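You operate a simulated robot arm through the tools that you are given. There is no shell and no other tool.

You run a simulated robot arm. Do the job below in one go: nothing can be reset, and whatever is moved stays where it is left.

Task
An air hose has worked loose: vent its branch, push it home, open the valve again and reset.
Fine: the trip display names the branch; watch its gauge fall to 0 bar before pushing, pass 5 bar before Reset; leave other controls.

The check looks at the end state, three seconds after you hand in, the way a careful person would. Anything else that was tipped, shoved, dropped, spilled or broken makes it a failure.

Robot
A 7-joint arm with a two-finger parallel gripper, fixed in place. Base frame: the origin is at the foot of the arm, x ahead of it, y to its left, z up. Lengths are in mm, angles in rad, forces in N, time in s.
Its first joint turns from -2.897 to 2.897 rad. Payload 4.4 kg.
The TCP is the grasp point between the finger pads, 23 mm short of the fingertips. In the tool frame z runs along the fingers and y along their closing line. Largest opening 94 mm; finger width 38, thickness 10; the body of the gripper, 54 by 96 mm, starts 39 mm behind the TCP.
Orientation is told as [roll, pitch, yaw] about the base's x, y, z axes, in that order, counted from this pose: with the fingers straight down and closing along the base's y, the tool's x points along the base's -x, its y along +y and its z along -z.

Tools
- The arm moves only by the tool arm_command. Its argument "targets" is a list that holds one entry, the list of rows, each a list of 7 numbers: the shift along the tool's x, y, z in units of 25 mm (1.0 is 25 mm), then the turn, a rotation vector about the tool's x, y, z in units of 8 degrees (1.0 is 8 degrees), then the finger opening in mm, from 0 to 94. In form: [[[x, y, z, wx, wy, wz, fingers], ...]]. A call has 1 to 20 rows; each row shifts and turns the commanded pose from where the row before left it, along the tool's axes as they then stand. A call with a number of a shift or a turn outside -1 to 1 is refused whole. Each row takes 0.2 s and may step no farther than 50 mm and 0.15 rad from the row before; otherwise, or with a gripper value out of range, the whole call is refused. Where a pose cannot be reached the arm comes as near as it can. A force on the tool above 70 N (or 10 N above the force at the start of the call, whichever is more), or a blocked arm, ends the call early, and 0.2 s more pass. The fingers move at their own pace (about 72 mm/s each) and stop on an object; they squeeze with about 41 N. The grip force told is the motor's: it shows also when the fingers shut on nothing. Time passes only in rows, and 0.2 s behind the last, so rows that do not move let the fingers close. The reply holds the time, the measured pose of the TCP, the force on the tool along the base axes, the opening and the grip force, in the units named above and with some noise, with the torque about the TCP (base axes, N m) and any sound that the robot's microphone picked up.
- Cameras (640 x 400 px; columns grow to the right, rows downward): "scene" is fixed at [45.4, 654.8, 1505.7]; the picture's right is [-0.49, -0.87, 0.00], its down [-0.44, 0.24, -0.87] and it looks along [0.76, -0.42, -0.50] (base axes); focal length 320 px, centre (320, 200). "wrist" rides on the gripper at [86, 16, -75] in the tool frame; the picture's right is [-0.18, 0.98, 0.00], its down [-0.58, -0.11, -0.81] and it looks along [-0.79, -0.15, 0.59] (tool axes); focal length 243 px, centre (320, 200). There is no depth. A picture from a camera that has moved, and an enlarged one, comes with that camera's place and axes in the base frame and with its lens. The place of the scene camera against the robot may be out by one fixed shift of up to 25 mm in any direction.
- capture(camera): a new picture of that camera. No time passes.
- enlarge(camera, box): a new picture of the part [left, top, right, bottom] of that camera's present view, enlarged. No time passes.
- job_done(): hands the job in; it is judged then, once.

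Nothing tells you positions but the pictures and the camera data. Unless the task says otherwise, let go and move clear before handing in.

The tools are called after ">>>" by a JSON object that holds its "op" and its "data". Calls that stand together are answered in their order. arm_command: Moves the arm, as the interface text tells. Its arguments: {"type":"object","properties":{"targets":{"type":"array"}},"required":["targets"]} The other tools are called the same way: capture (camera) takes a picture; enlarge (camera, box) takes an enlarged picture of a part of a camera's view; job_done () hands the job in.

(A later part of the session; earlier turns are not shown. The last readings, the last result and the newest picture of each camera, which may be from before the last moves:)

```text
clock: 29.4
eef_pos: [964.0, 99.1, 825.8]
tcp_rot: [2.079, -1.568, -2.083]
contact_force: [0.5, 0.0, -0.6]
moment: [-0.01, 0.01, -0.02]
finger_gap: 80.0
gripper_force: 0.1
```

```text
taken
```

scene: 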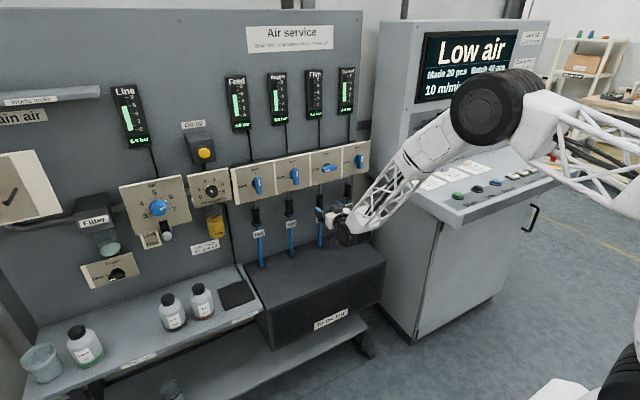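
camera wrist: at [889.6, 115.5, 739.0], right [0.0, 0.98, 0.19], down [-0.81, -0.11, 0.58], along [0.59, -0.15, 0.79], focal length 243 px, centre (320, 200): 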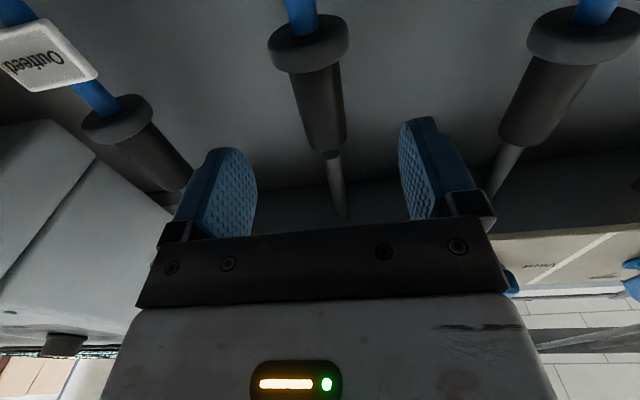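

The plug is centred between the fingers with clear space around it. Advancing the last 62 mm so the pads are around the plug body above the collar.

>>> {"op": "arm_command", "data": {"targets": [[[0, 0.03, 0.85, 0, 0, 0, 80], [0, 0, 0.85, 0, 0, 0, 80], [0, 0, 0.8, 0, 0, 0, 80], [0, 0, 0, 0, 0, 0, 80]]]}}

>>> {"op": "capture", "data": {"camera": "wrist"}}

>>> {"op": "enlarge", "data": {"camera": "scene", "box": [270, 130, 390, 260]}}

```text
clock: 30.4
eef_pos: [1027.1, 100.1, 826.7]
tcp_rot: [2.289, -1.57, -2.295]
contact_force: [-0.3, -0.5, 0.3]
moment: [0.01, -0.02, 0.0]
finger_gap: 80.1
gripper_force: 0.1
```

```text
taken
camera wrist: at [952.0, 115.7, 739.4], right [0.0, 0.98, 0.19], down [-0.81, -0.11, 0.58], along [0.59, -0.15, 0.79], focal length 243 px, centre (320, 200)
```

wrist: 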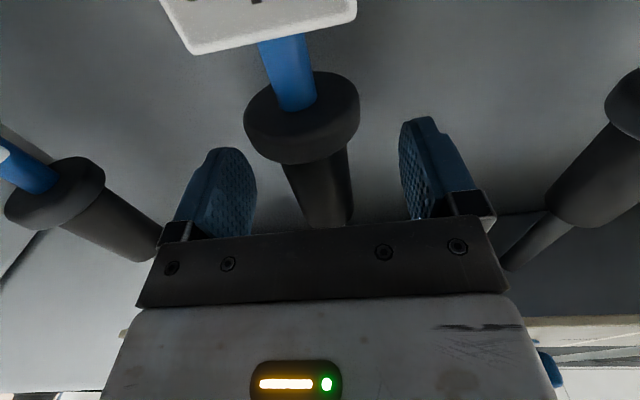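

```text
3.08 times, centred on (330, 195) of scene
camera zoom: at [45.4, 654.8, 1505.7], right [-0.49, -0.87, 0.0], down [-0.44, 0.24, -0.87], along [0.76, -0.42, -0.5], focal length 984 px, centre (289, 215)
```

zoom: 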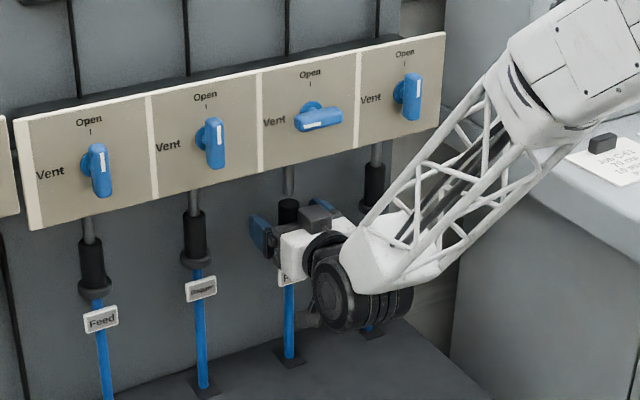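

The plug body sits right at the grasp point with the collar just below the pads. Closing on it now.

>>> {"op": "arm_command", "data": {"targets": [[[0, 0, 0, 0, 0, 0, 50], [0, 0, 0, 0, 0, 0, 36], [0, 0, 0, 0, 0, 0, 15], [0, 0, 0, 0, 0, 0, 15], [0, 0, 0, 0, 0, 0, 15]]]}}

>>> {"op": "capture", "data": {"camera": "wrist"}}

>>> {"op": "enlarge", "data": {"camera": "scene", "box": [270, 130, 390, 260]}}

```text
clock: 31.6
eef_pos: [1027.2, 100.0, 826.4]
tcp_rot: [2.468, -1.57, -2.471]
contact_force: [1.5, -0.8, -0.2]
moment: [-1.79, 0.04, -0.03]
finger_gap: 28.1
gripper_force: 44.9
```

```text
taken
camera wrist: at [951.8, 115.7, 739.3], right [0.0, 0.98, 0.18], down [-0.81, -0.11, 0.58], along [0.59, -0.15, 0.79], focal length 243 px, centre (320, 200)
```

wrist: 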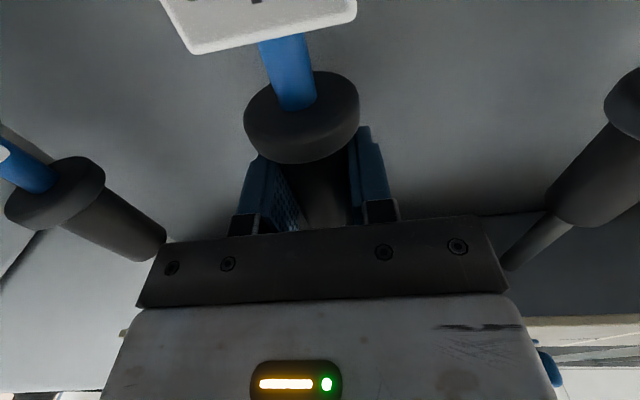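

```text
3.08 times, centred on (330, 195) of scene
camera zoom: at [45.4, 654.8, 1505.7], right [-0.49, -0.87, 0.0], down [-0.44, 0.24, -0.87], along [0.76, -0.42, -0.5], focal length 984 px, centre (289, 215)
```

zoom: 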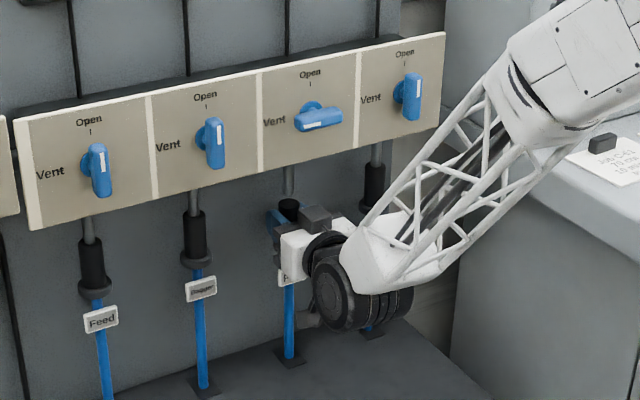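

Gripped squarely at 28 mm with almost no net force. Film still reads vented, so I'll push up in small steps and watch the force.

>>> {"op": "enlarge", "data": {"camera": "scene", "box": [220, 60, 380, 160]}}

>>> {"op": "arm_command", "data": {"targets": [[[-0.2, 0, 0, 0, 0, 0, 15], [-0.2, 0, 0, 0, 0, 0, 15], [0, 0, 0, 0, 0, 0, 15]]]}}

>>> {"op": "enlarge", "data": {"camera": "wrist", "box": [160, 0, 480, 200]}}

```text
4.00 times, centred on (300, 110) of scene
camera zoom: at [45.4, 654.8, 1505.7], right [-0.49, -0.87, 0.0], down [-0.44, 0.24, -0.87], along [0.76, -0.42, -0.5], focal length 1279 px, centre (400, 560)
```

zoom: 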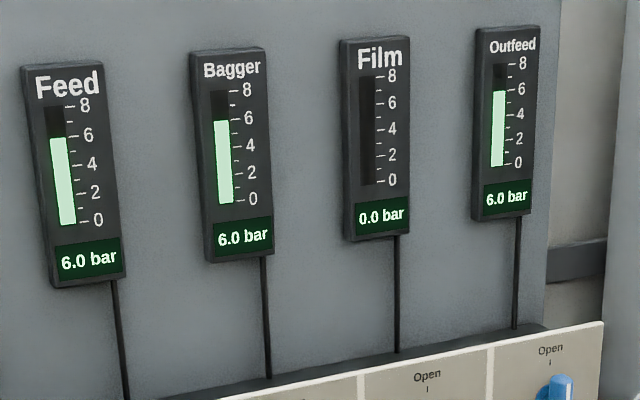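

```text
clock: 32.4
eef_pos: [1027.5, 100.0, 836.2]
tcp_rot: [2.131, -1.569, -2.138]
contact_force: [-3.4, -4.1, -1.2]
moment: [-1.74, 0.15, -0.02]
finger_gap: 27.5
gripper_force: 44.7
```

```text
2.00 times, centred on (320, 100) of wrist
camera zoom: at [951.7, 115.7, 749.6], right [0.0, 0.98, 0.18], down [-0.81, -0.11, 0.58], along [0.59, -0.15, 0.79], focal length 485 px, centre (320, 400)
```

zoom: 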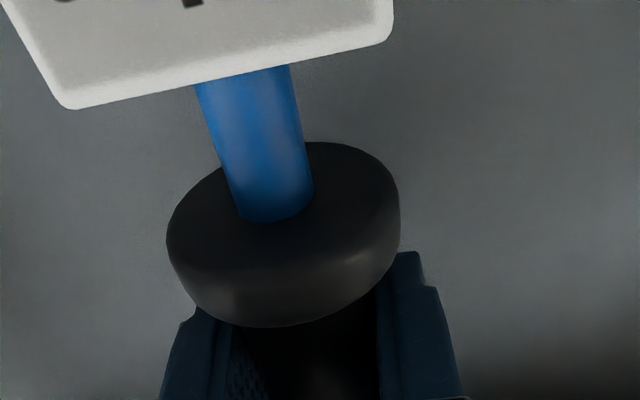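

The plug rose 10 mm with the gripper at almost no load. I'll check the alignment of plug top against the stub in the scene view before engaging.

>>> {"op": "enlarge", "data": {"camera": "scene", "box": [295, 165, 355, 205]}}

>>> {"op": "arm_command", "data": {"targets": [[[-0.1, 0, 0, 0, 0, 0, 15], [-0.1, 0, 0, 0, 0, 0, 15], [0, 0, 0, 0, 0, 0, 15]]]}}

>>> {"op": "enlarge", "data": {"camera": "scene", "box": [295, 165, 355, 205]}}

```text
10.00 times, centred on (325, 185) of scene
camera zoom: at [45.4, 654.8, 1505.7], right [-0.49, -0.87, 0.0], down [-0.44, 0.24, -0.87], along [0.76, -0.42, -0.5], focal length 3196 px, centre (270, 350)
```

zoom: 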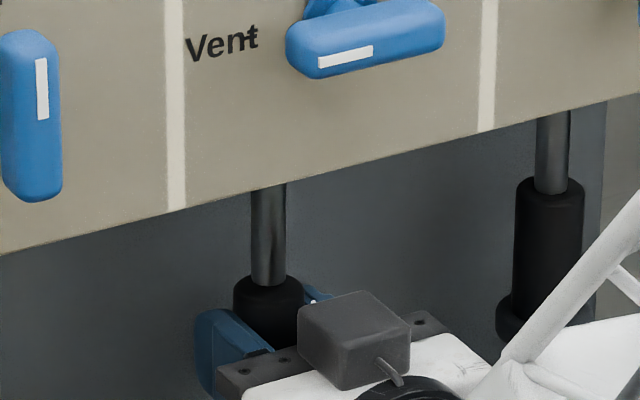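

```text
clock: 33.2
eef_pos: [1026.9, 100.4, 842.5]
tcp_rot: [2.605, -1.568, -2.608]
contact_force: [-6.8, -4.5, 1.9]
moment: [-1.7, -0.02, -0.03]
finger_gap: 27.7
gripper_force: 45.2
```

```text
10.00 times, centred on (325, 185) of scene
camera zoom: at [45.4, 654.8, 1505.7], right [-0.49, -0.87, 0.0], down [-0.44, 0.24, -0.87], along [0.76, -0.42, -0.5], focal length 3196 px, centre (270, 350)
```

zoom: 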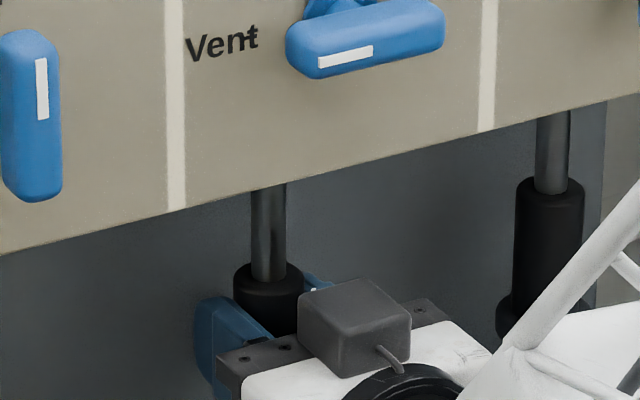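

The stub is centred on the plug and the gap is closing. Continuing in small steps, watching for the seating force.

>>> {"op": "arm_command", "data": {"targets": [[[-0.1, 0, 0, 0, 0, 0, 15], [-0.1, 0, 0, 0, 0, 0, 15], [0, 0, 0, 0, 0, 0, 15]]]}}

>>> {"op": "enlarge", "data": {"camera": "scene", "box": [295, 165, 355, 205]}}

>>> {"op": "enlarge", "data": {"camera": "wrist", "box": [160, 0, 480, 200]}}

```text
clock: 34.0
eef_pos: [1027.0, 100.7, 846.2]
tcp_rot: [2.424, -1.57, -2.428]
contact_force: [0.5, -9.4, 1.3]
moment: [-1.72, -0.15, -0.04]
finger_gap: 27.7
gripper_force: 44.8
```

```text
10.00 times, centred on (325, 185) of scene
camera zoom: at [45.4, 654.8, 1505.7], right [-0.49, -0.87, 0.0], down [-0.44, 0.24, -0.87], along [0.76, -0.42, -0.5], focal length 3196 px, centre (270, 350)
```

zoom: 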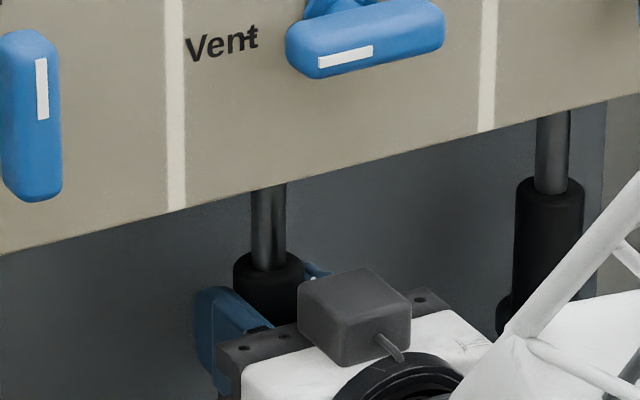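

```text
2.00 times, centred on (320, 100) of wrist
camera zoom: at [951.8, 115.8, 760.0], right [0.0, 0.98, 0.19], down [-0.81, -0.11, 0.58], along [0.59, -0.15, 0.79], focal length 485 px, centre (320, 400)
```

zoom: 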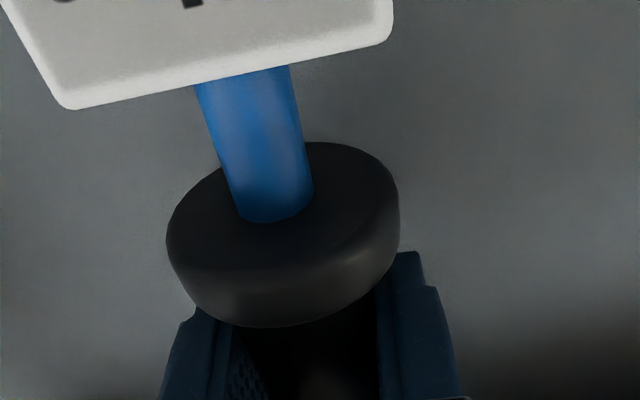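

No vertical resistance yet; the collar stays fixed relative to the fingers so it isn't slipping. I'll keep going in fine steps.

>>> {"op": "arm_command", "data": {"targets": [[[-0.06, 0, 0, 0, 0, 0, 15], [-0.06, 0, 0, 0, 0, 0, 15], [0, 0, 0, 0, 0, 0, 15]]]}}

>>> {"op": "enlarge", "data": {"camera": "scene", "box": [295, 165, 355, 205]}}

>>> {"op": "enlarge", "data": {"camera": "wrist", "box": [160, 0, 480, 200]}}

```text
clock: 34.8
eef_pos: [1026.7, 99.7, 847.7]
tcp_rot: [0.487, -1.569, -0.493]
contact_force: [15.9, -12.8, -20.6]
moment: [-1.69, 0.34, -0.05]
finger_gap: 27.7
gripper_force: 45.2
```

```text
10.00 times, centred on (325, 185) of scene
camera zoom: at [45.4, 654.8, 1505.7], right [-0.49, -0.87, 0.0], down [-0.44, 0.24, -0.87], along [0.76, -0.42, -0.5], focal length 3196 px, centre (270, 350)
```

zoom: 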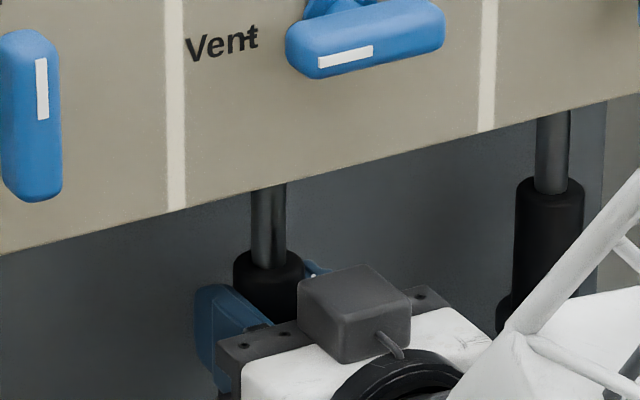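

```text
2.00 times, centred on (320, 100) of wrist
camera zoom: at [951.5, 115.7, 761.2], right [0.0, 0.98, 0.18], down [-0.81, -0.11, 0.58], along [0.59, -0.15, 0.79], focal length 485 px, centre (320, 400)
```

zoom: 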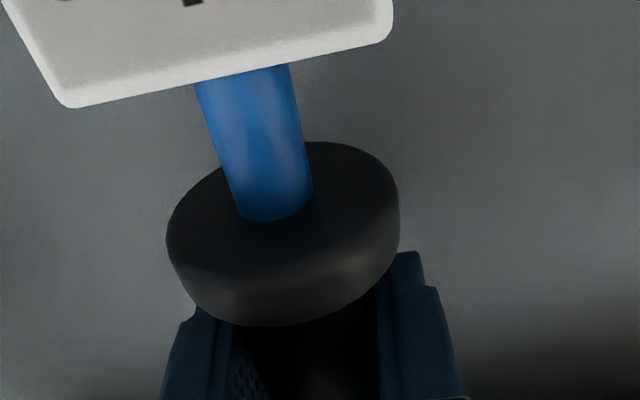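

Resistance has begun: about 21 N downward, with the plug ~21 mm higher. I'll press a little further, staying under the limit, to make sure it seats fully.

>>> {"op": "arm_command", "data": {"targets": [[[-0.06, 0, 0, 0, 0, 0, 15], [-0.06, 0, 0, 0, 0, 0, 15], [0, 0, 0, 0, 0, 0, 15]]]}}

>>> {"op": "enlarge", "data": {"camera": "scene", "box": [295, 165, 355, 205]}}

>>> {"op": "enlarge", "data": {"camera": "wrist", "box": [160, 0, 480, 200]}}

```text
clock: 35.6
eef_pos: [1026.7, 100.0, 849.0]
tcp_rot: [0.328, -1.567, -0.335]
contact_force: [4.0, -17.7, -39.9]
moment: [-1.17, 0.22, -0.07]
finger_gap: 28.1
gripper_force: 44.6
```

```text
10.00 times, centred on (325, 185) of scene
camera zoom: at [45.4, 654.8, 1505.7], right [-0.49, -0.87, 0.0], down [-0.44, 0.24, -0.87], along [0.76, -0.42, -0.5], focal length 3196 px, centre (270, 350)
```

zoom: 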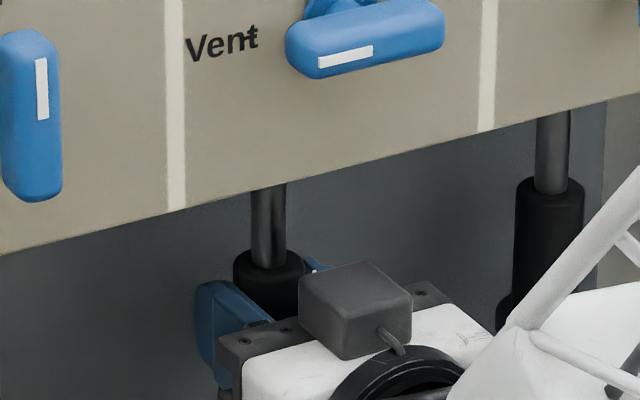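

```text
2.00 times, centred on (320, 100) of wrist
camera zoom: at [950.7, 115.8, 763.3], right [0.0, 0.98, 0.18], down [-0.81, -0.11, 0.58], along [0.59, -0.15, 0.79], focal length 485 px, centre (320, 400)
```

zoom: 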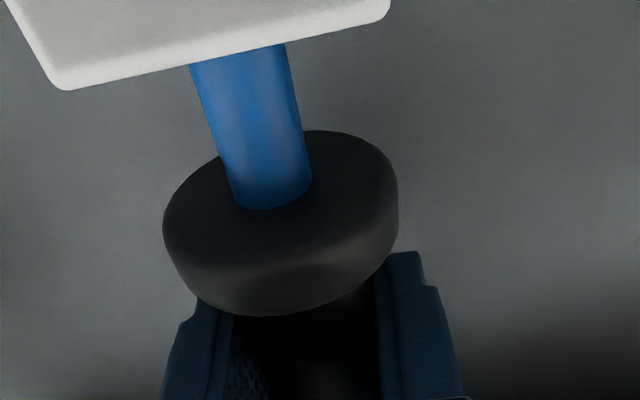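

The plug stopped rising while the fingers began slipping at about 40 N, which suggests it's against its stop. I'll let go, back out and compare it against the seated plugs from the side.

>>> {"op": "arm_command", "data": {"targets": [[[0, 0, 0, 0, 0, 0, 40], [0, 0, 0, 0, 0, 0, 70], [0, 0, 0, 0, 0, 0, 80], [0, 0, 0, 0, 0, 0, 80], [0, 0, -1, 0, 0, 0, 80], [0, 0, -1, 0, 0, 0, 80], [0, 0, -1, 0, 0, 0, 80], [0, 0, -1, 0, 0, 0, 80], [0, 0, -1, 0, 0, 0, 80], [0, 0, -1, 0, 0, 0, 80], [0, 0, 0, 0, 0, 0, 80]]]}}

>>> {"op": "capture", "data": {"camera": "wrist"}}

>>> {"op": "enlarge", "data": {"camera": "scene", "box": [235, 140, 375, 250]}}

```text
clock: 38.0
eef_pos: [877.2, 100.8, 852.2]
tcp_rot: [2.356, -1.57, -2.357]
contact_force: [-0.3, 0.3, 0.3]
moment: [-0.01, 0.0, 0.0]
finger_gap: 79.8
gripper_force: 0.0
```

```text
taken
camera wrist: at [802.4, 116.1, 766.1], right [0.0, 0.98, 0.19], down [-0.81, -0.11, 0.58], along [0.59, -0.15, 0.79], focal length 243 px, centre (320, 200)
```

wrist: 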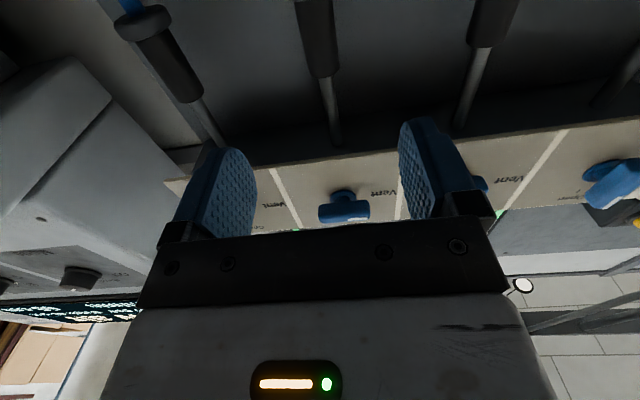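

```text
3.64 times, centred on (305, 195) of scene
camera zoom: at [45.4, 654.8, 1505.7], right [-0.49, -0.87, 0.0], down [-0.44, 0.24, -0.87], along [0.76, -0.42, -0.5], focal length 1162 px, centre (374, 218)
```

zoom: 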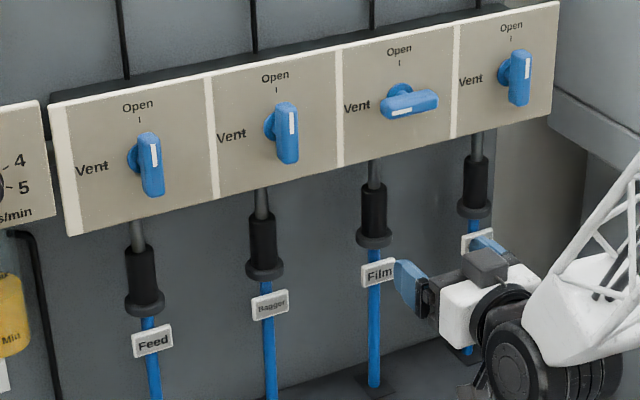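

The Film plug now appears in line with its neighbours. I'll zoom in for a precise comparison of all four plugs.

>>> {"op": "enlarge", "data": {"camera": "scene", "box": [255, 165, 365, 230]}}

>>> {"op": "enlarge", "data": {"camera": "scene", "box": [285, 165, 365, 215]}}

>>> {"op": "enlarge", "data": {"camera": "wrist", "box": [120, 0, 560, 160]}}

```text
5.82 times, centred on (310, 198) of scene
camera zoom: at [45.4, 654.8, 1505.7], right [-0.49, -0.87, 0.0], down [-0.44, 0.24, -0.87], along [0.76, -0.42, -0.5], focal length 1860 px, centre (378, 214)
```

zoom: 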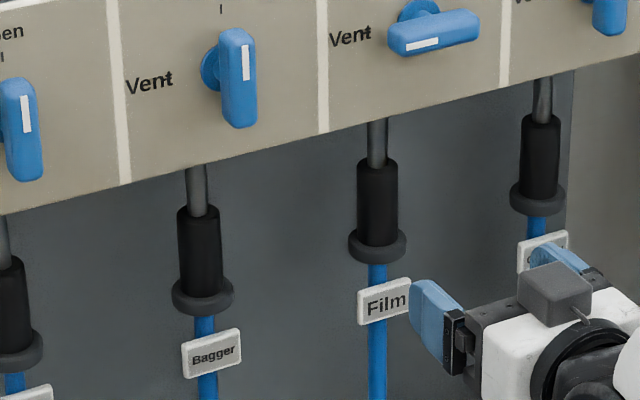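

```text
8.00 times, centred on (325, 190) of scene
camera zoom: at [45.4, 654.8, 1505.7], right [-0.49, -0.87, 0.0], down [-0.44, 0.24, -0.87], along [0.76, -0.42, -0.5], focal length 2557 px, centre (280, 280)
```

zoom: 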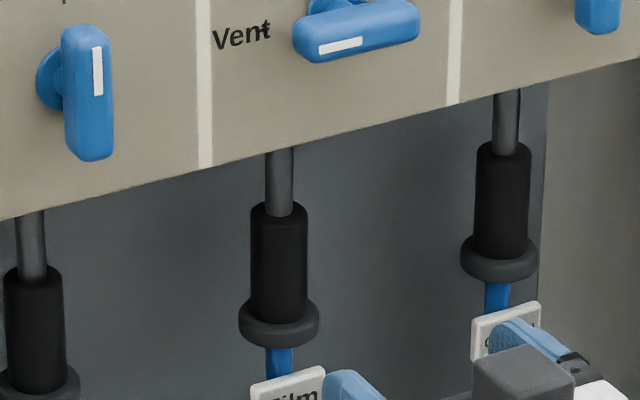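

```text
1.45 times, centred on (340, 80) of wrist
camera zoom: at [802.4, 116.1, 766.1], right [0.0, 0.98, 0.19], down [-0.81, -0.11, 0.58], along [0.59, -0.15, 0.79], focal length 353 px, centre (291, 374)
```

zoom: 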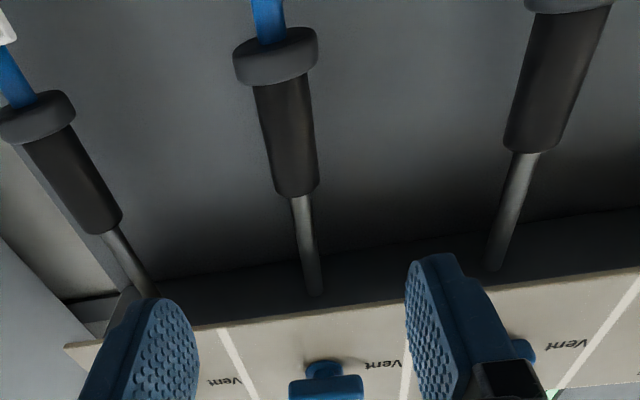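

It looks close, but I want to be certain it's fully home to within a millimetre or so. I'll zoom further on each plug with identical scale.

>>> {"op": "enlarge", "data": {"camera": "scene", "box": [265, 190, 313, 220]}}

>>> {"op": "enlarge", "data": {"camera": "scene", "box": [297, 182, 345, 212]}}

>>> {"op": "enlarge", "data": {"camera": "scene", "box": [323, 175, 371, 205]}}

>>> {"op": "enlarge", "data": {"camera": "scene", "box": [232, 195, 280, 225]}}

```text
13.33 times, centred on (289, 205) of scene
camera zoom: at [45.4, 654.8, 1505.7], right [-0.49, -0.87, 0.0], down [-0.44, 0.24, -0.87], along [0.76, -0.42, -0.5], focal length 4262 px, centre (733, 133)
```

zoom: 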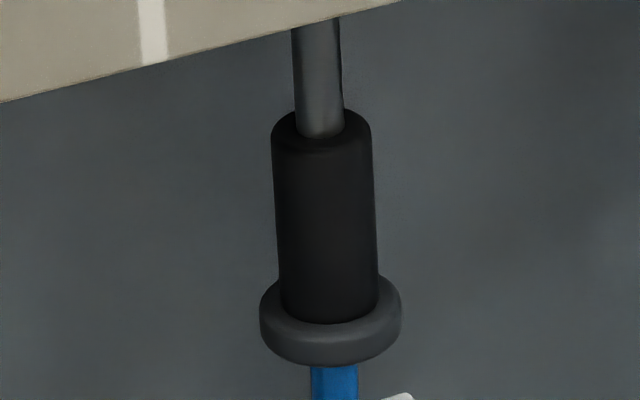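

```text
13.33 times, centred on (321, 197) of scene
camera zoom: at [45.4, 654.8, 1505.7], right [-0.49, -0.87, 0.0], down [-0.44, 0.24, -0.87], along [0.76, -0.42, -0.5], focal length 4262 px, centre (307, 240)
```

zoom: 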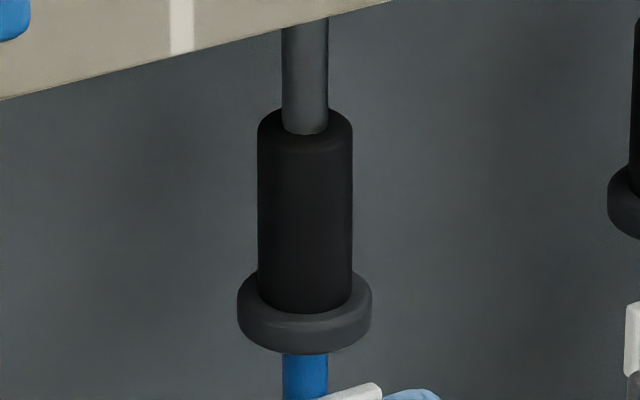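

```text
13.33 times, centred on (347, 190) of scene
camera zoom: at [45.4, 654.8, 1505.7], right [-0.49, -0.87, 0.0], down [-0.44, 0.24, -0.87], along [0.76, -0.42, -0.5], focal length 4262 px, centre (-40, 333)
```

zoom: 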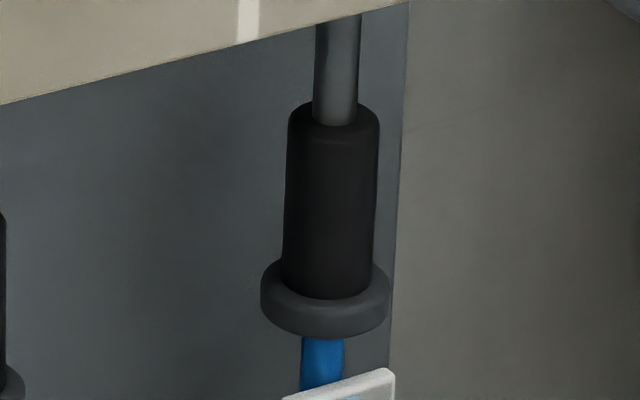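

```text
13.33 times, centred on (256, 210) of scene
camera zoom: at [45.4, 654.8, 1505.7], right [-0.49, -0.87, 0.0], down [-0.44, 0.24, -0.87], along [0.76, -0.42, -0.5], focal length 4262 px, centre (1173, 67)
```

zoom: 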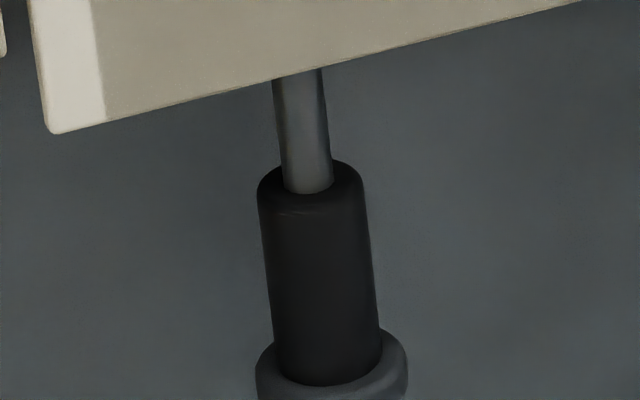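

Measured stub exposure scaled for depth is 39.7 mm for Film versus 39.7 and 39.5 mm for Bagger and Outfeed, so the Film plug is fully home. Next I'll back off slightly, roll to match the horizontal knob and rise to its height.

>>> {"op": "arm_command", "data": {"targets": [[[0, 0, -1, 0, 0, 0, 60], [0, 0, -1, 0, 0, -1, 60], [0, 0, 0, 0, 0, -1, 60], [0, 0, 0, 0, 0, -1, 60], [0, 0, 0, 0, 0, -1, 60], [0, 0, 0, 0, 0, -1, 60], [0, 0, 0, 0, 0, -1, 60], [0, 0, 0, 0, 0, -1, 60], [0, 0, 0, 0, 0, -1, 60], [0, 0, 0, 0, 0, -1, 60], [0, 0, 0, 0, 0, -1, 60], [0, 0, 0, 0, 0, -1, 60], [0, 0, 0, 0, 0, -0.25, 60], [0, -1, 0, 0, 0, 0, 60], [0, -1, 0, 0, 0, 0, 60], [0, -1, 0, 0, 0, 0, 60], [0, -1, 0, 0, 0, 0, 60], [0, -1, 0, 0, 0, 0, 60], [0, -0.96, 0, 0, 0, 0, 60], [0, 0, 0, 0, 0, 0, 60]]]}}

>>> {"op": "capture", "data": {"camera": "wrist"}}

>>> {"op": "capture", "data": {"camera": "scene"}}

```text
clock: 42.2
eef_pos: [826.7, 100.5, 1002.1]
tcp_rot: [-1.572, -0.001, 1.568]
contact_force: [1.2, 0.3, 0.5]
moment: [0.0, 0.02, -0.01]
finger_gap: 60.1
gripper_force: 0.1
```

```text
taken
camera wrist: at [751.6, 13.5, 985.4], right [0.0, 0.19, -0.98], down [-0.8, 0.58, 0.11], along [0.59, 0.79, 0.15], focal length 243 px, centre (320, 200)
```

wrist: 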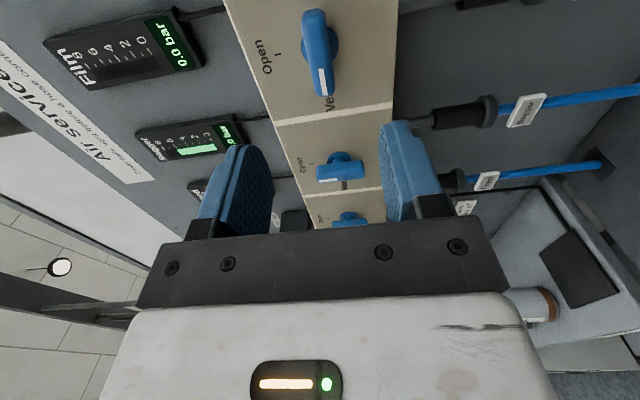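

```text
taken
```

scene: 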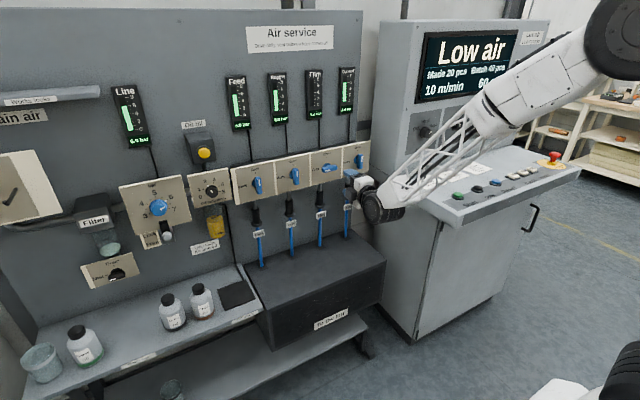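

I'm level with the horizontal knob. I'll advance to straddle the bar from above and below, then close.

>>> {"op": "arm_command", "data": {"targets": [[[0.06, 0, 1, 0, 0, 0, 60], [0, 0, 1, 0, 0, 0, 60], [0, 0, 1, 0, 0, 0, 60], [0, 0, 1, 0, 0, 0, 60], [0, 0, 0.54, 0, 0, 0, 60], [0, 0, 0, 0, 0, 0, 60], [0, 0, 0, 0, 0, 0, 30], [0, 0, 0, 0, 0, 0, 10], [0, 0, 0, 0, 0, 0, 10], [0, 0, 0, 0, 0, 0, 10]]]}}

>>> {"op": "capture", "data": {"camera": "wrist"}}

```text
clock: 44.4
eef_pos: [941.5, 98.9, 1001.5]
tcp_rot: [-1.575, -0.002, 1.567]
contact_force: [3.1, -0.9, 12.4]
moment: [-0.01, 0.11, -0.11]
finger_gap: 17.9
gripper_force: 45.3
```

```text
taken
camera wrist: at [865.6, 11.8, 985.6], right [0.0, 0.19, -0.98], down [-0.8, 0.58, 0.11], along [0.59, 0.79, 0.15], focal length 243 px, centre (320, 200)
```

wrist: 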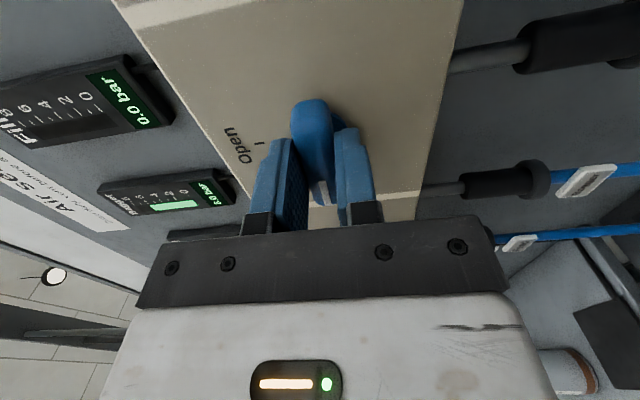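

The bar is held at an 18 mm opening. Turning +90° back to Open now.

>>> {"op": "arm_command", "data": {"targets": [[[0, 0, 0, 0, 0, 1, 10], [0, 0, 0, 0, 0, 1, 10], [0, 0, 0, 0, 0, 1, 10], [0, 0, 0, 0, 0, 1, 10], [0, 0, 0, 0, 0, 1, 10], [0, 0, 0, 0, 0, 1, 10], [0, 0, 0, 0, 0, 1, 10], [0, 0, 0, 0, 0, 1, 10], [0, 0, 0, 0, 0, 1, 10], [0, 0, 0, 0, 0, 1, 10], [0, 0, 0, 0, 0, 1, 10], [0, 0, 0, 0, 0, 0.25, 10], [0, 0, 0, 0, 0, 0, 10], [0, 0, 0, 0, 0, 0, 10]]]}}

>>> {"op": "capture", "data": {"camera": "wrist"}}

>>> {"op": "enlarge", "data": {"camera": "scene", "box": [220, 60, 380, 160]}}

```text
clock: 47.4
eef_pos: [941.2, 100.7, 1000.4]
tcp_rot: [2.319, -1.569, -2.321]
contact_force: [22.8, 29.7, 5.6]
moment: [-0.12, -0.12, 0.77]
finger_gap: 17.9
gripper_force: 44.8
```

```text
taken
camera wrist: at [865.4, 115.6, 914.3], right [0.0, 0.98, 0.19], down [-0.81, -0.11, 0.58], along [0.59, -0.15, 0.79], focal length 243 px, centre (320, 200)
```

wrist: 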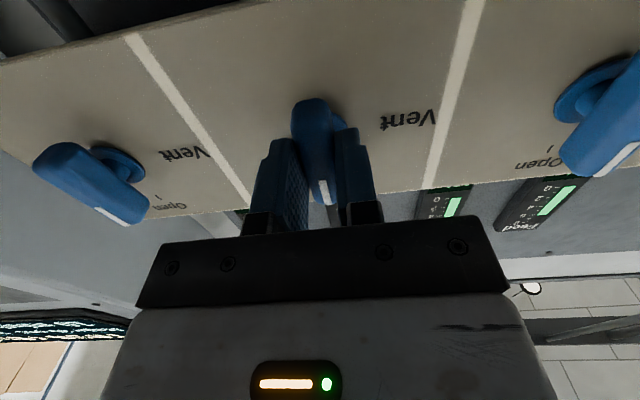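

```text
4.00 times, centred on (300, 110) of scene
camera zoom: at [45.4, 654.8, 1505.7], right [-0.49, -0.87, 0.0], down [-0.44, 0.24, -0.87], along [0.76, -0.42, -0.5], focal length 1279 px, centre (400, 560)
```

zoom: 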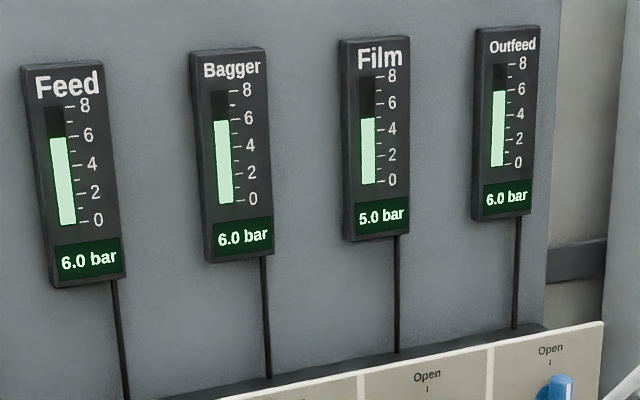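

Film has climbed to 5.0 bar and is still rising, so the seal holds. I'll release the knob, back off and check the valve and gauge again.

>>> {"op": "arm_command", "data": {"targets": [[[0, 0, 0, 0, 0, 0, 30], [0, 0, 0, 0, 0, 0, 60], [0, 0, 0, 0, 0, 0, 60], [0, 0, -1, 0, 0, 0, 60], [0, 0, -1, 0, 0, 0, 60], [0, 0, -1, 0, 0, 0, 60], [0, 0, -1, 0, 0, 0, 60], [0, 0, -1, 0, 0, 0, 60], [0, 0, -1, 0, 0, 0, 60], [0, 0, -1, 0, 0, 0, 60], [0, 0, 0, 0, 0, 0, 60]]]}}

>>> {"op": "enlarge", "data": {"camera": "scene", "box": [230, 60, 390, 260]}}

>>> {"op": "capture", "data": {"camera": "wrist"}}

>>> {"op": "capture", "data": {"camera": "scene"}}

```text
clock: 49.8
eef_pos: [765.0, 99.0, 1001.3]
tcp_rot: [2.287, -1.569, -2.29]
contact_force: [-0.3, 0.0, 0.4]
moment: [-0.01, 0.01, 0.02]
finger_gap: 59.9
gripper_force: 0.0
```

```text
2.00 times, centred on (310, 160) of scene
camera zoom: at [45.4, 654.8, 1505.7], right [-0.49, -0.87, 0.0], down [-0.44, 0.24, -0.87], along [0.76, -0.42, -0.5], focal length 639 px, centre (340, 280)
```

zoom: 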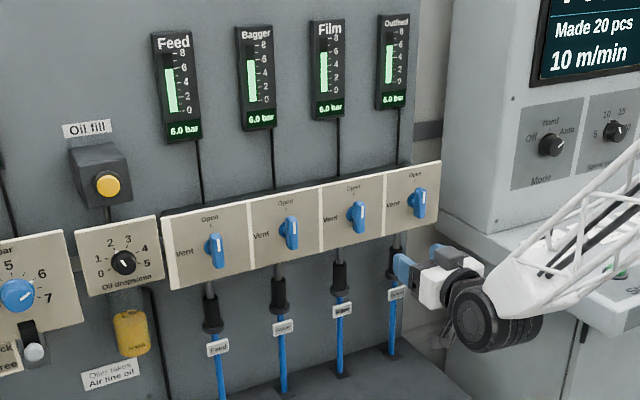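

```text
taken
camera wrist: at [689.5, 115.0, 914.3], right [0.0, 0.98, 0.18], down [-0.81, -0.11, 0.58], along [0.59, -0.15, 0.79], focal length 243 px, centre (320, 200)
```

wrist: 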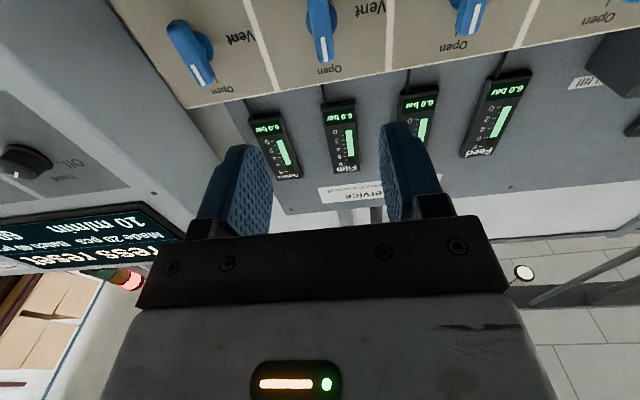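

```text
taken
```

scene: 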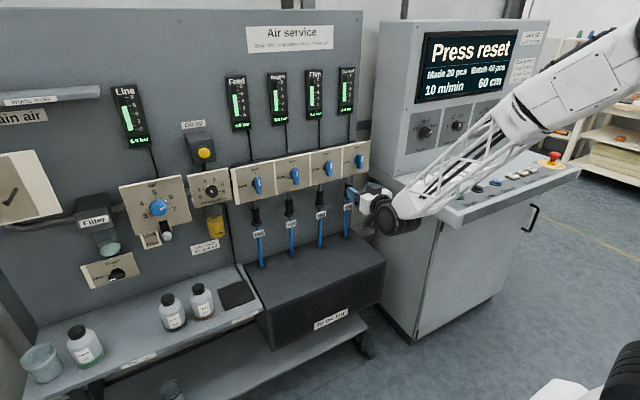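

Film reads 6.0 bar, its valve is at Open like the others, and the display now says "Press reset". I estimate the blue Reset button at roughly (712, −535, 890) on the console; I'll back off, point the tool down again and rise before crossing over.

>>> {"op": "arm_command", "data": {"targets": [[[0, 0, -1, 0, 0, 0, 30], [0, 0, -1, 0, 1, 0, 10], [0, 0, 0, 0, 1, 0, 0], [0, 0, 0, 0, 1, 0, 0], [0, 0, 0, 0, 1, 0, 0], [0, 0, 0, 0, 1, 0, 0], [0, 0, 0, 0, 1, 0, 0], [0, 0, 0, 0, 1, 0, 0], [0, 0, 0, 0, 1, 0, 0], [0, 0, 0, 0, 1, 0, 0], [0, 0, 0, 0, 1, 0, 0], [0, 0, 0, 0, 1, 0, 0], [0, 0, 0, 0, 0.25, 0, 0], [0, 0, -1, 0, 0, 0, 0], [0, 0, -1, 0, 0, 0, 0], [0, 0, -1, 0, 0, 0, 0], [0, 0, -1, 0, 0, 0, 0], [0, 0, -1, 0, 0, 0, 0], [0, 0, -1, 0, 0, 0, 0], [0, 0, 0, 0, 0, 0, 0]]]}}

>>> {"op": "capture", "data": {"camera": "wrist"}}

>>> {"op": "capture", "data": {"camera": "scene"}}

```text
clock: 54.0
eef_pos: [718.0, 93.4, 1002.7]
tcp_rot: [-0.033, -0.412, -0.016]
contact_force: [0.6, 0.5, -0.3]
moment: [0.0, 0.01, 0.02]
finger_gap: 0.0
gripper_force: 41.3
out of reach, approached as far as the arm can: row 8, 9, 11, 12, 14, 15, 16, 17, 18, 19
```

```text
taken
camera wrist: at [608.5, 113.0, 1036.6], right [0.2, 0.98, 0.04], down [0.21, -0.09, 0.97], along [0.96, -0.18, -0.22], focal length 243 px, centre (320, 200)
```

wrist: 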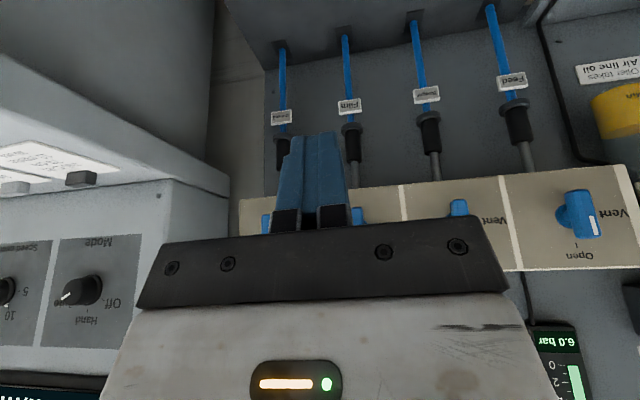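

```text
taken
```

scene: 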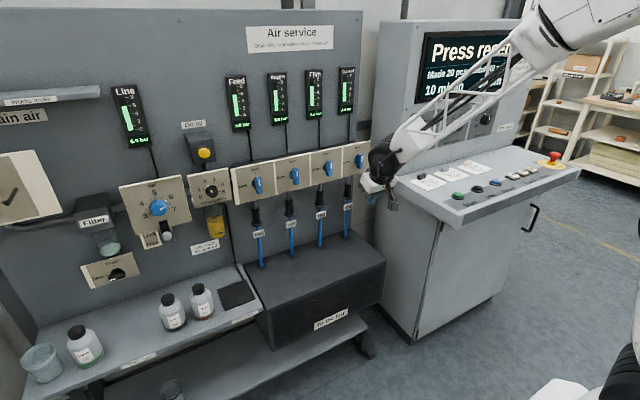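

The arm reports a limit at about 24° from vertical at this height. I'll move up and toward the starting region (y≈−40) with small steps, where the downward pose was fine, then finish the tilt.

>>> {"op": "arm_command", "data": {"targets": [[[-0.4, -0.3, -0.9, 0, 0, 0, 0], [-0.4, -0.3, -0.9, 0, 0, 0, 0], [-0.4, -0.5, -0.9, 0, 0, 0, 0], [-0.4, -0.5, -0.9, 0, 0, 0, 0], [0, 0, 0, 0, 0, 0, 0]]]}}

>>> {"op": "capture", "data": {"camera": "scene"}}

```text
clock: 55.2
eef_pos: [717.5, 94.3, 1003.7]
tcp_rot: [-0.032, -0.413, -0.016]
contact_force: [0.8, -0.3, -0.3]
moment: [0.0, 0.0, 0.01]
finger_gap: 0.0
gripper_force: 40.7
out of reach, approached as far as the arm can: row 1, 2, 3, 4
```

```text
taken
```

scene: 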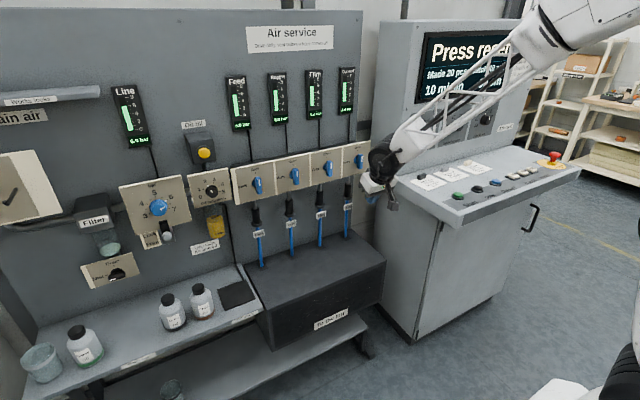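

The arm won't move that way from here. I'll back out of the limit by reversing some of the tilt and moving slightly back.

>>> {"op": "arm_command", "data": {"targets": [[[0, 0, 0, 0, -1, 0, 0], [0, 0, 0, 0, -1, 0, 0], [0, 0, 0, 0, -1, 0, 0], [0, 0, 0, 0, -1, 0, 0], [0, 0, 0, 0, 0, 0, 0]]]}}

```text
clock: 56.6
eef_pos: [720.4, 94.0, 976.6]
tcp_rot: [-0.057, -0.898, 0.014]
contact_force: [0.7, 0.1, 1.0]
moment: [0.01, 0.08, 0.0]
finger_gap: 0.0
gripper_force: 41.2
stopped in row 5: the arm was blocked; the commanded pose is now the measured one
```

The reply says the arm was blocked with almost no tool force, and z dropped to 977. I'll look from both cameras to understand what the arm configuration is.

>>> {"op": "capture", "data": {"camera": "scene"}}

>>> {"op": "capture", "data": {"camera": "wrist"}}

>>> {"op": "enlarge", "data": {"camera": "scene", "box": [340, 0, 640, 240]}}

```text
taken
```

scene: 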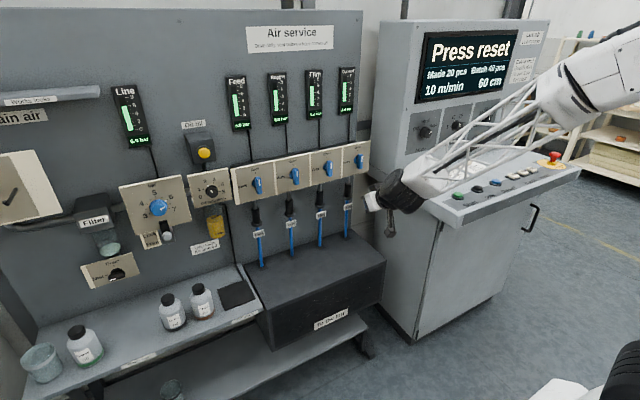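

```text
taken
camera wrist: at [608.6, 111.8, 954.8], right [0.15, 0.98, 0.11], down [-0.27, -0.07, 0.96], along [0.95, -0.17, 0.26], focal length 243 px, centre (320, 200)
```

wrist: 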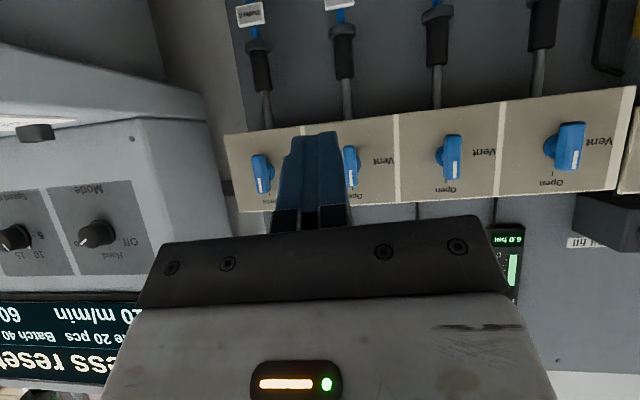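

```text
1.67 times, centred on (490, 120) of scene
camera zoom: at [45.4, 654.8, 1505.7], right [-0.49, -0.87, 0.0], down [-0.44, 0.24, -0.87], along [0.76, -0.42, -0.5], focal length 533 px, centre (37, 333)
```

zoom: 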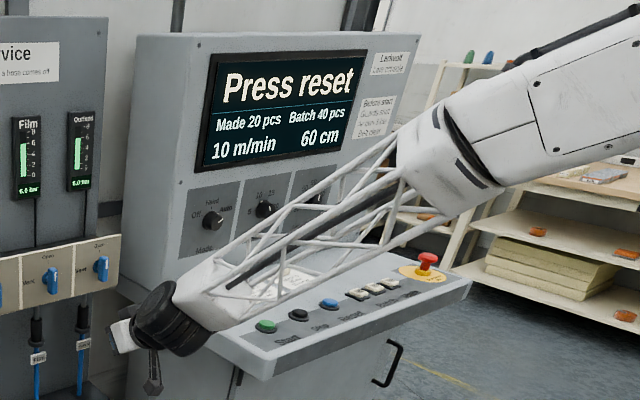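

From the pictures nothing is touching; the arm was just near a joint limit. I know the pose (722, −44, 1213) at this same tilt was comfortable earlier, so I'll travel there directly.

>>> {"op": "arm_command", "data": {"targets": [[[-0.74, -0.55, -0.59, 0, 0, 0, 0], [-0.74, -0.55, -0.59, 0, 0, 0, 0], [-0.74, -0.55, -0.59, 0, 0, 0, 0], [-0.74, -0.55, -0.59, 0, 0, 0, 0], [0, 0, 0, 0, 0, 0, 0]]]}}

>>> {"op": "capture", "data": {"camera": "scene"}}

```text
clock: 57.8
eef_pos: [718.3, 41.8, 1073.5]
tcp_rot: [-0.058, -0.897, 0.015]
contact_force: [-0.2, 0.0, 0.2]
moment: [0.0, -0.01, -0.01]
finger_gap: 0.0
gripper_force: 41.3
```

```text
taken
```

scene: 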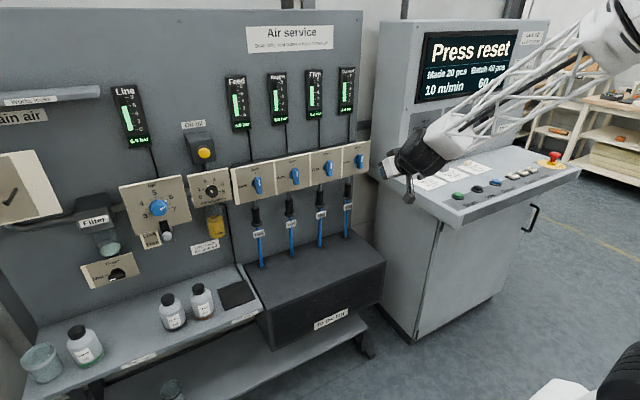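

Moving freely again. Continuing up and across to the comfortable pose, still well above the console desk.

>>> {"op": "arm_command", "data": {"targets": [[[-0.74, -0.55, -0.59, 0, 0, 0, 0], [-0.74, -0.55, -0.59, 0, 0, 0, 0], [-0.74, -0.55, -0.59, 0, 0, 0, 0], [-0.74, -0.55, -0.59, 0, 0, 0, 0], [-0.74, -0.55, -0.59, 0, 0, 0, 0], [-0.5, -0.55, -0.4, 0, 0, 0, 0], [0, 0, 0, 0, 0, 0, 0]]]}}

```text
clock: 59.4
eef_pos: [722.6, -28.0, 1209.0]
tcp_rot: [-0.079, -0.964, 0.019]
contact_force: [0.1, 0.1, 0.7]
moment: [0.01, 0.0, -0.02]
finger_gap: 0.0
gripper_force: 40.6
out of reach, approached as far as the arm can: row 6
```

I'm back at about (723, −28, 1209). Now I'll tilt the tool back toward straight down in steps.

>>> {"op": "arm_command", "data": {"targets": [[[0, 0, 0, 0, 1, 0, 0], [0, 0, 0, 0, 1, 0, 0], [0, 0, 0, 0, 1, 0, 0], [0, 0, 0, 0, 0, 0, 0]]]}}

>>> {"op": "capture", "data": {"camera": "scene"}}

```text
clock: 60.4
eef_pos: [721.7, -25.5, 1191.2]
tcp_rot: [-0.072, -0.825, 0.004]
contact_force: [0.0, -0.1, 0.0]
moment: [0.01, 0.02, 0.0]
finger_gap: 0.1
gripper_force: 41.1
out of reach, approached as far as the arm can: row 1, 2, 3
```

```text
taken
```

scene: 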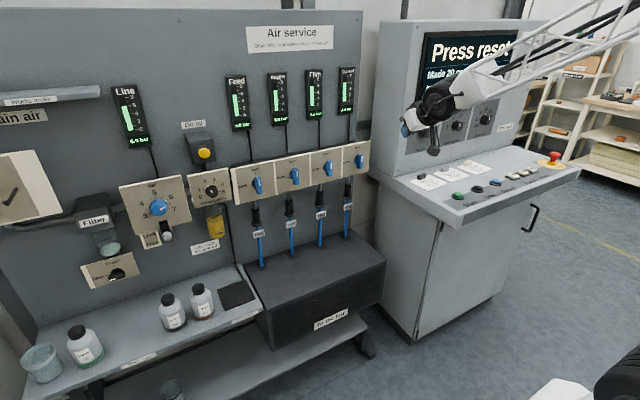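

The tilt toward straight down is still limited here, most likely a wrist or elbow joint limit after the rolls. I'm in free space above the desk, so I'll test whether rolling the tool one way frees it.

>>> {"op": "arm_command", "data": {"targets": [[[0, 0, 0, 0, 0, -1, 0], [0, 0, 0, 0, 0, -1, 0], [0, 0, 0, 0, 1, 0, 0], [0, 0, 0, 0, 1, 0, 0], [0, 0, 0, 0, 0, 0, 0]]]}}

```text
clock: 61.6
eef_pos: [718.5, -11.5, 1126.4]
tcp_rot: [-0.289, -0.501, 0.285]
contact_force: [0.3, 0.8, -0.4]
moment: [-0.03, 0.02, 0.01]
finger_gap: 0.0
gripper_force: 41.5
out of reach, approached as far as the arm can: row 2, 3, 4
```

Tilting works better as z drops, so the arm seems limited up high in this elbow posture. I'll bring the tool closer to the base in open space (y≈0, x≈600) where there is more freedom, and then finish tilting.

>>> {"op": "arm_command", "data": {"targets": [[[0.88, 0, -0.48, 0, 0, 0, 0], [0.88, 0, -0.48, 0, 0, 0, 0], [0.88, 0, -0.48, 0, 0, 0, 0], [0.88, 0, -0.48, 0, 0, 0, 0], [0, 0, 0, 0, 0, 0, 0]]]}}

>>> {"op": "capture", "data": {"camera": "scene"}}

```text
clock: 62.8
eef_pos: [617.2, -24.4, 1105.2]
tcp_rot: [-0.29, -0.501, 0.286]
contact_force: [-0.1, -0.5, -0.3]
moment: [0.0, 0.0, -0.01]
finger_gap: 0.1
gripper_force: 41.3
out of reach, approached as far as the arm can: row 1, 3, 4
```

```text
taken
```

scene: 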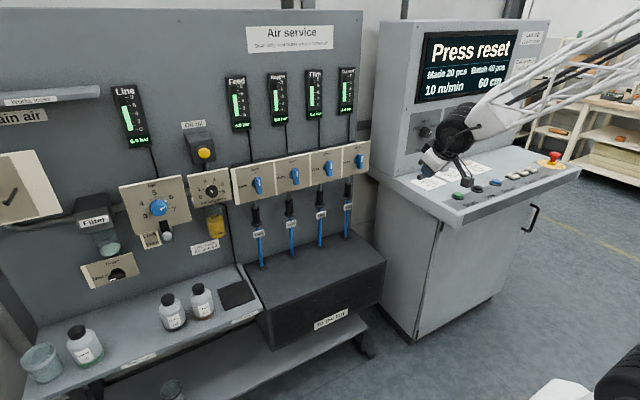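

It moved back fine to (617, −24, 1105). Now I'll undo the test roll and continue tilting down.

>>> {"op": "arm_command", "data": {"targets": [[[0, 0, 0, 0, 1, 0, 0], [0, 0, 0, 0, 1, 0, 0], [0, 0, 0, 0, 0, 0, 0]]]}}

```text
clock: 63.6
eef_pos: [617.2, -21.0, 1067.7]
tcp_rot: [-0.26, -0.229, 0.203]
contact_force: [1.1, 0.5, -1.0]
moment: [-0.01, 0.0, -0.02]
finger_gap: 0.1
gripper_force: 40.6
out of reach, approached as far as the arm can: row 1, 2
```

Getting close to vertical (pitch −0.23, roll −0.26). I'll correct both remaining angles, letting z sag as needed in open space.

>>> {"op": "arm_command", "data": {"targets": [[[0, 0, 0, -0.6, 0.55, 0, 0], [0, 0, 0, -0.6, 0.55, 0, 0], [0, 0, 0, -0.6, 0.55, 0, 0], [0, 0, 0, 0, 0, 0, 0]]]}}

>>> {"op": "capture", "data": {"camera": "wrist"}}

>>> {"op": "capture", "data": {"camera": "scene"}}

```text
clock: 64.6
eef_pos: [618.2, -22.2, 1067.6]
tcp_rot: [-0.262, -0.232, 0.204]
contact_force: [0.2, -0.1, -0.1]
moment: [-0.01, 0.02, 0.03]
finger_gap: 0.4
gripper_force: 41.2
out of reach, approached as far as the arm can: row 1, 2, 3
```

```text
taken
camera wrist: at [511.8, -9.3, 1114.0], right [0.04, 0.98, -0.2], down [0.35, 0.18, 0.92], along [0.94, -0.11, -0.34], focal length 243 px, centre (320, 200)
```

wrist: 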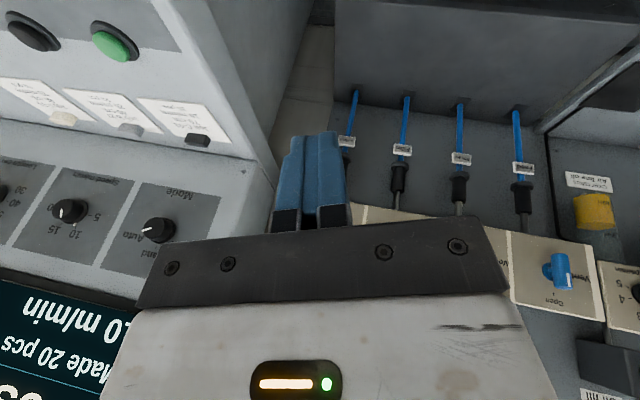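

```text
taken
```

scene: 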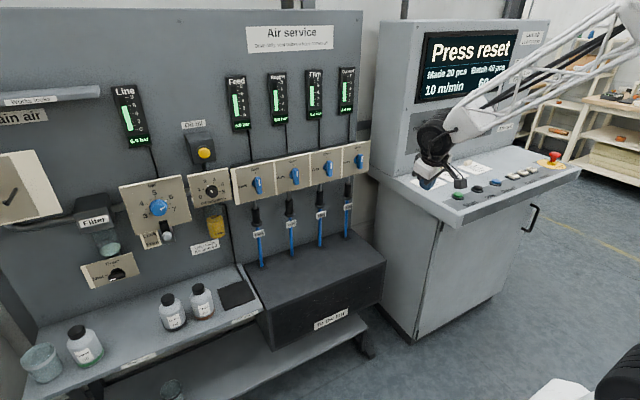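

It's stuck on the sideways angle now. I'll probe which roll direction is free from here.

>>> {"op": "arm_command", "data": {"targets": [[[0, 0, 0, 0, 0, -1, 0], [0, 0, 0, 0, 0, -1, 0], [0, 0, 0, 0, 0, 0, 0]]]}}

```text
clock: 65.4
eef_pos: [616.1, -22.2, 1066.8]
tcp_rot: [-0.262, -0.234, 0.204]
contact_force: [-0.1, 0.0, 0.2]
moment: [0.02, 0.03, -0.01]
finger_gap: 0.2
gripper_force: 40.7
out of reach, approached as far as the arm can: row 1, 2
```

>>> {"op": "arm_command", "data": {"targets": [[[0, 0, 0, 0, 0, 1, 0], [0, 0, 0, 0, 0, 1, 0], [0, 0, 0, 0, 0, 0, 0]]]}}

```text
clock: 66.2
eef_pos: [617.4, -22.9, 1067.8]
tcp_rot: [-0.187, -0.294, -0.08]
contact_force: [0.6, 1.0, 0.9]
moment: [0.02, 0.01, 0.03]
finger_gap: 0.0
gripper_force: 41.2
```

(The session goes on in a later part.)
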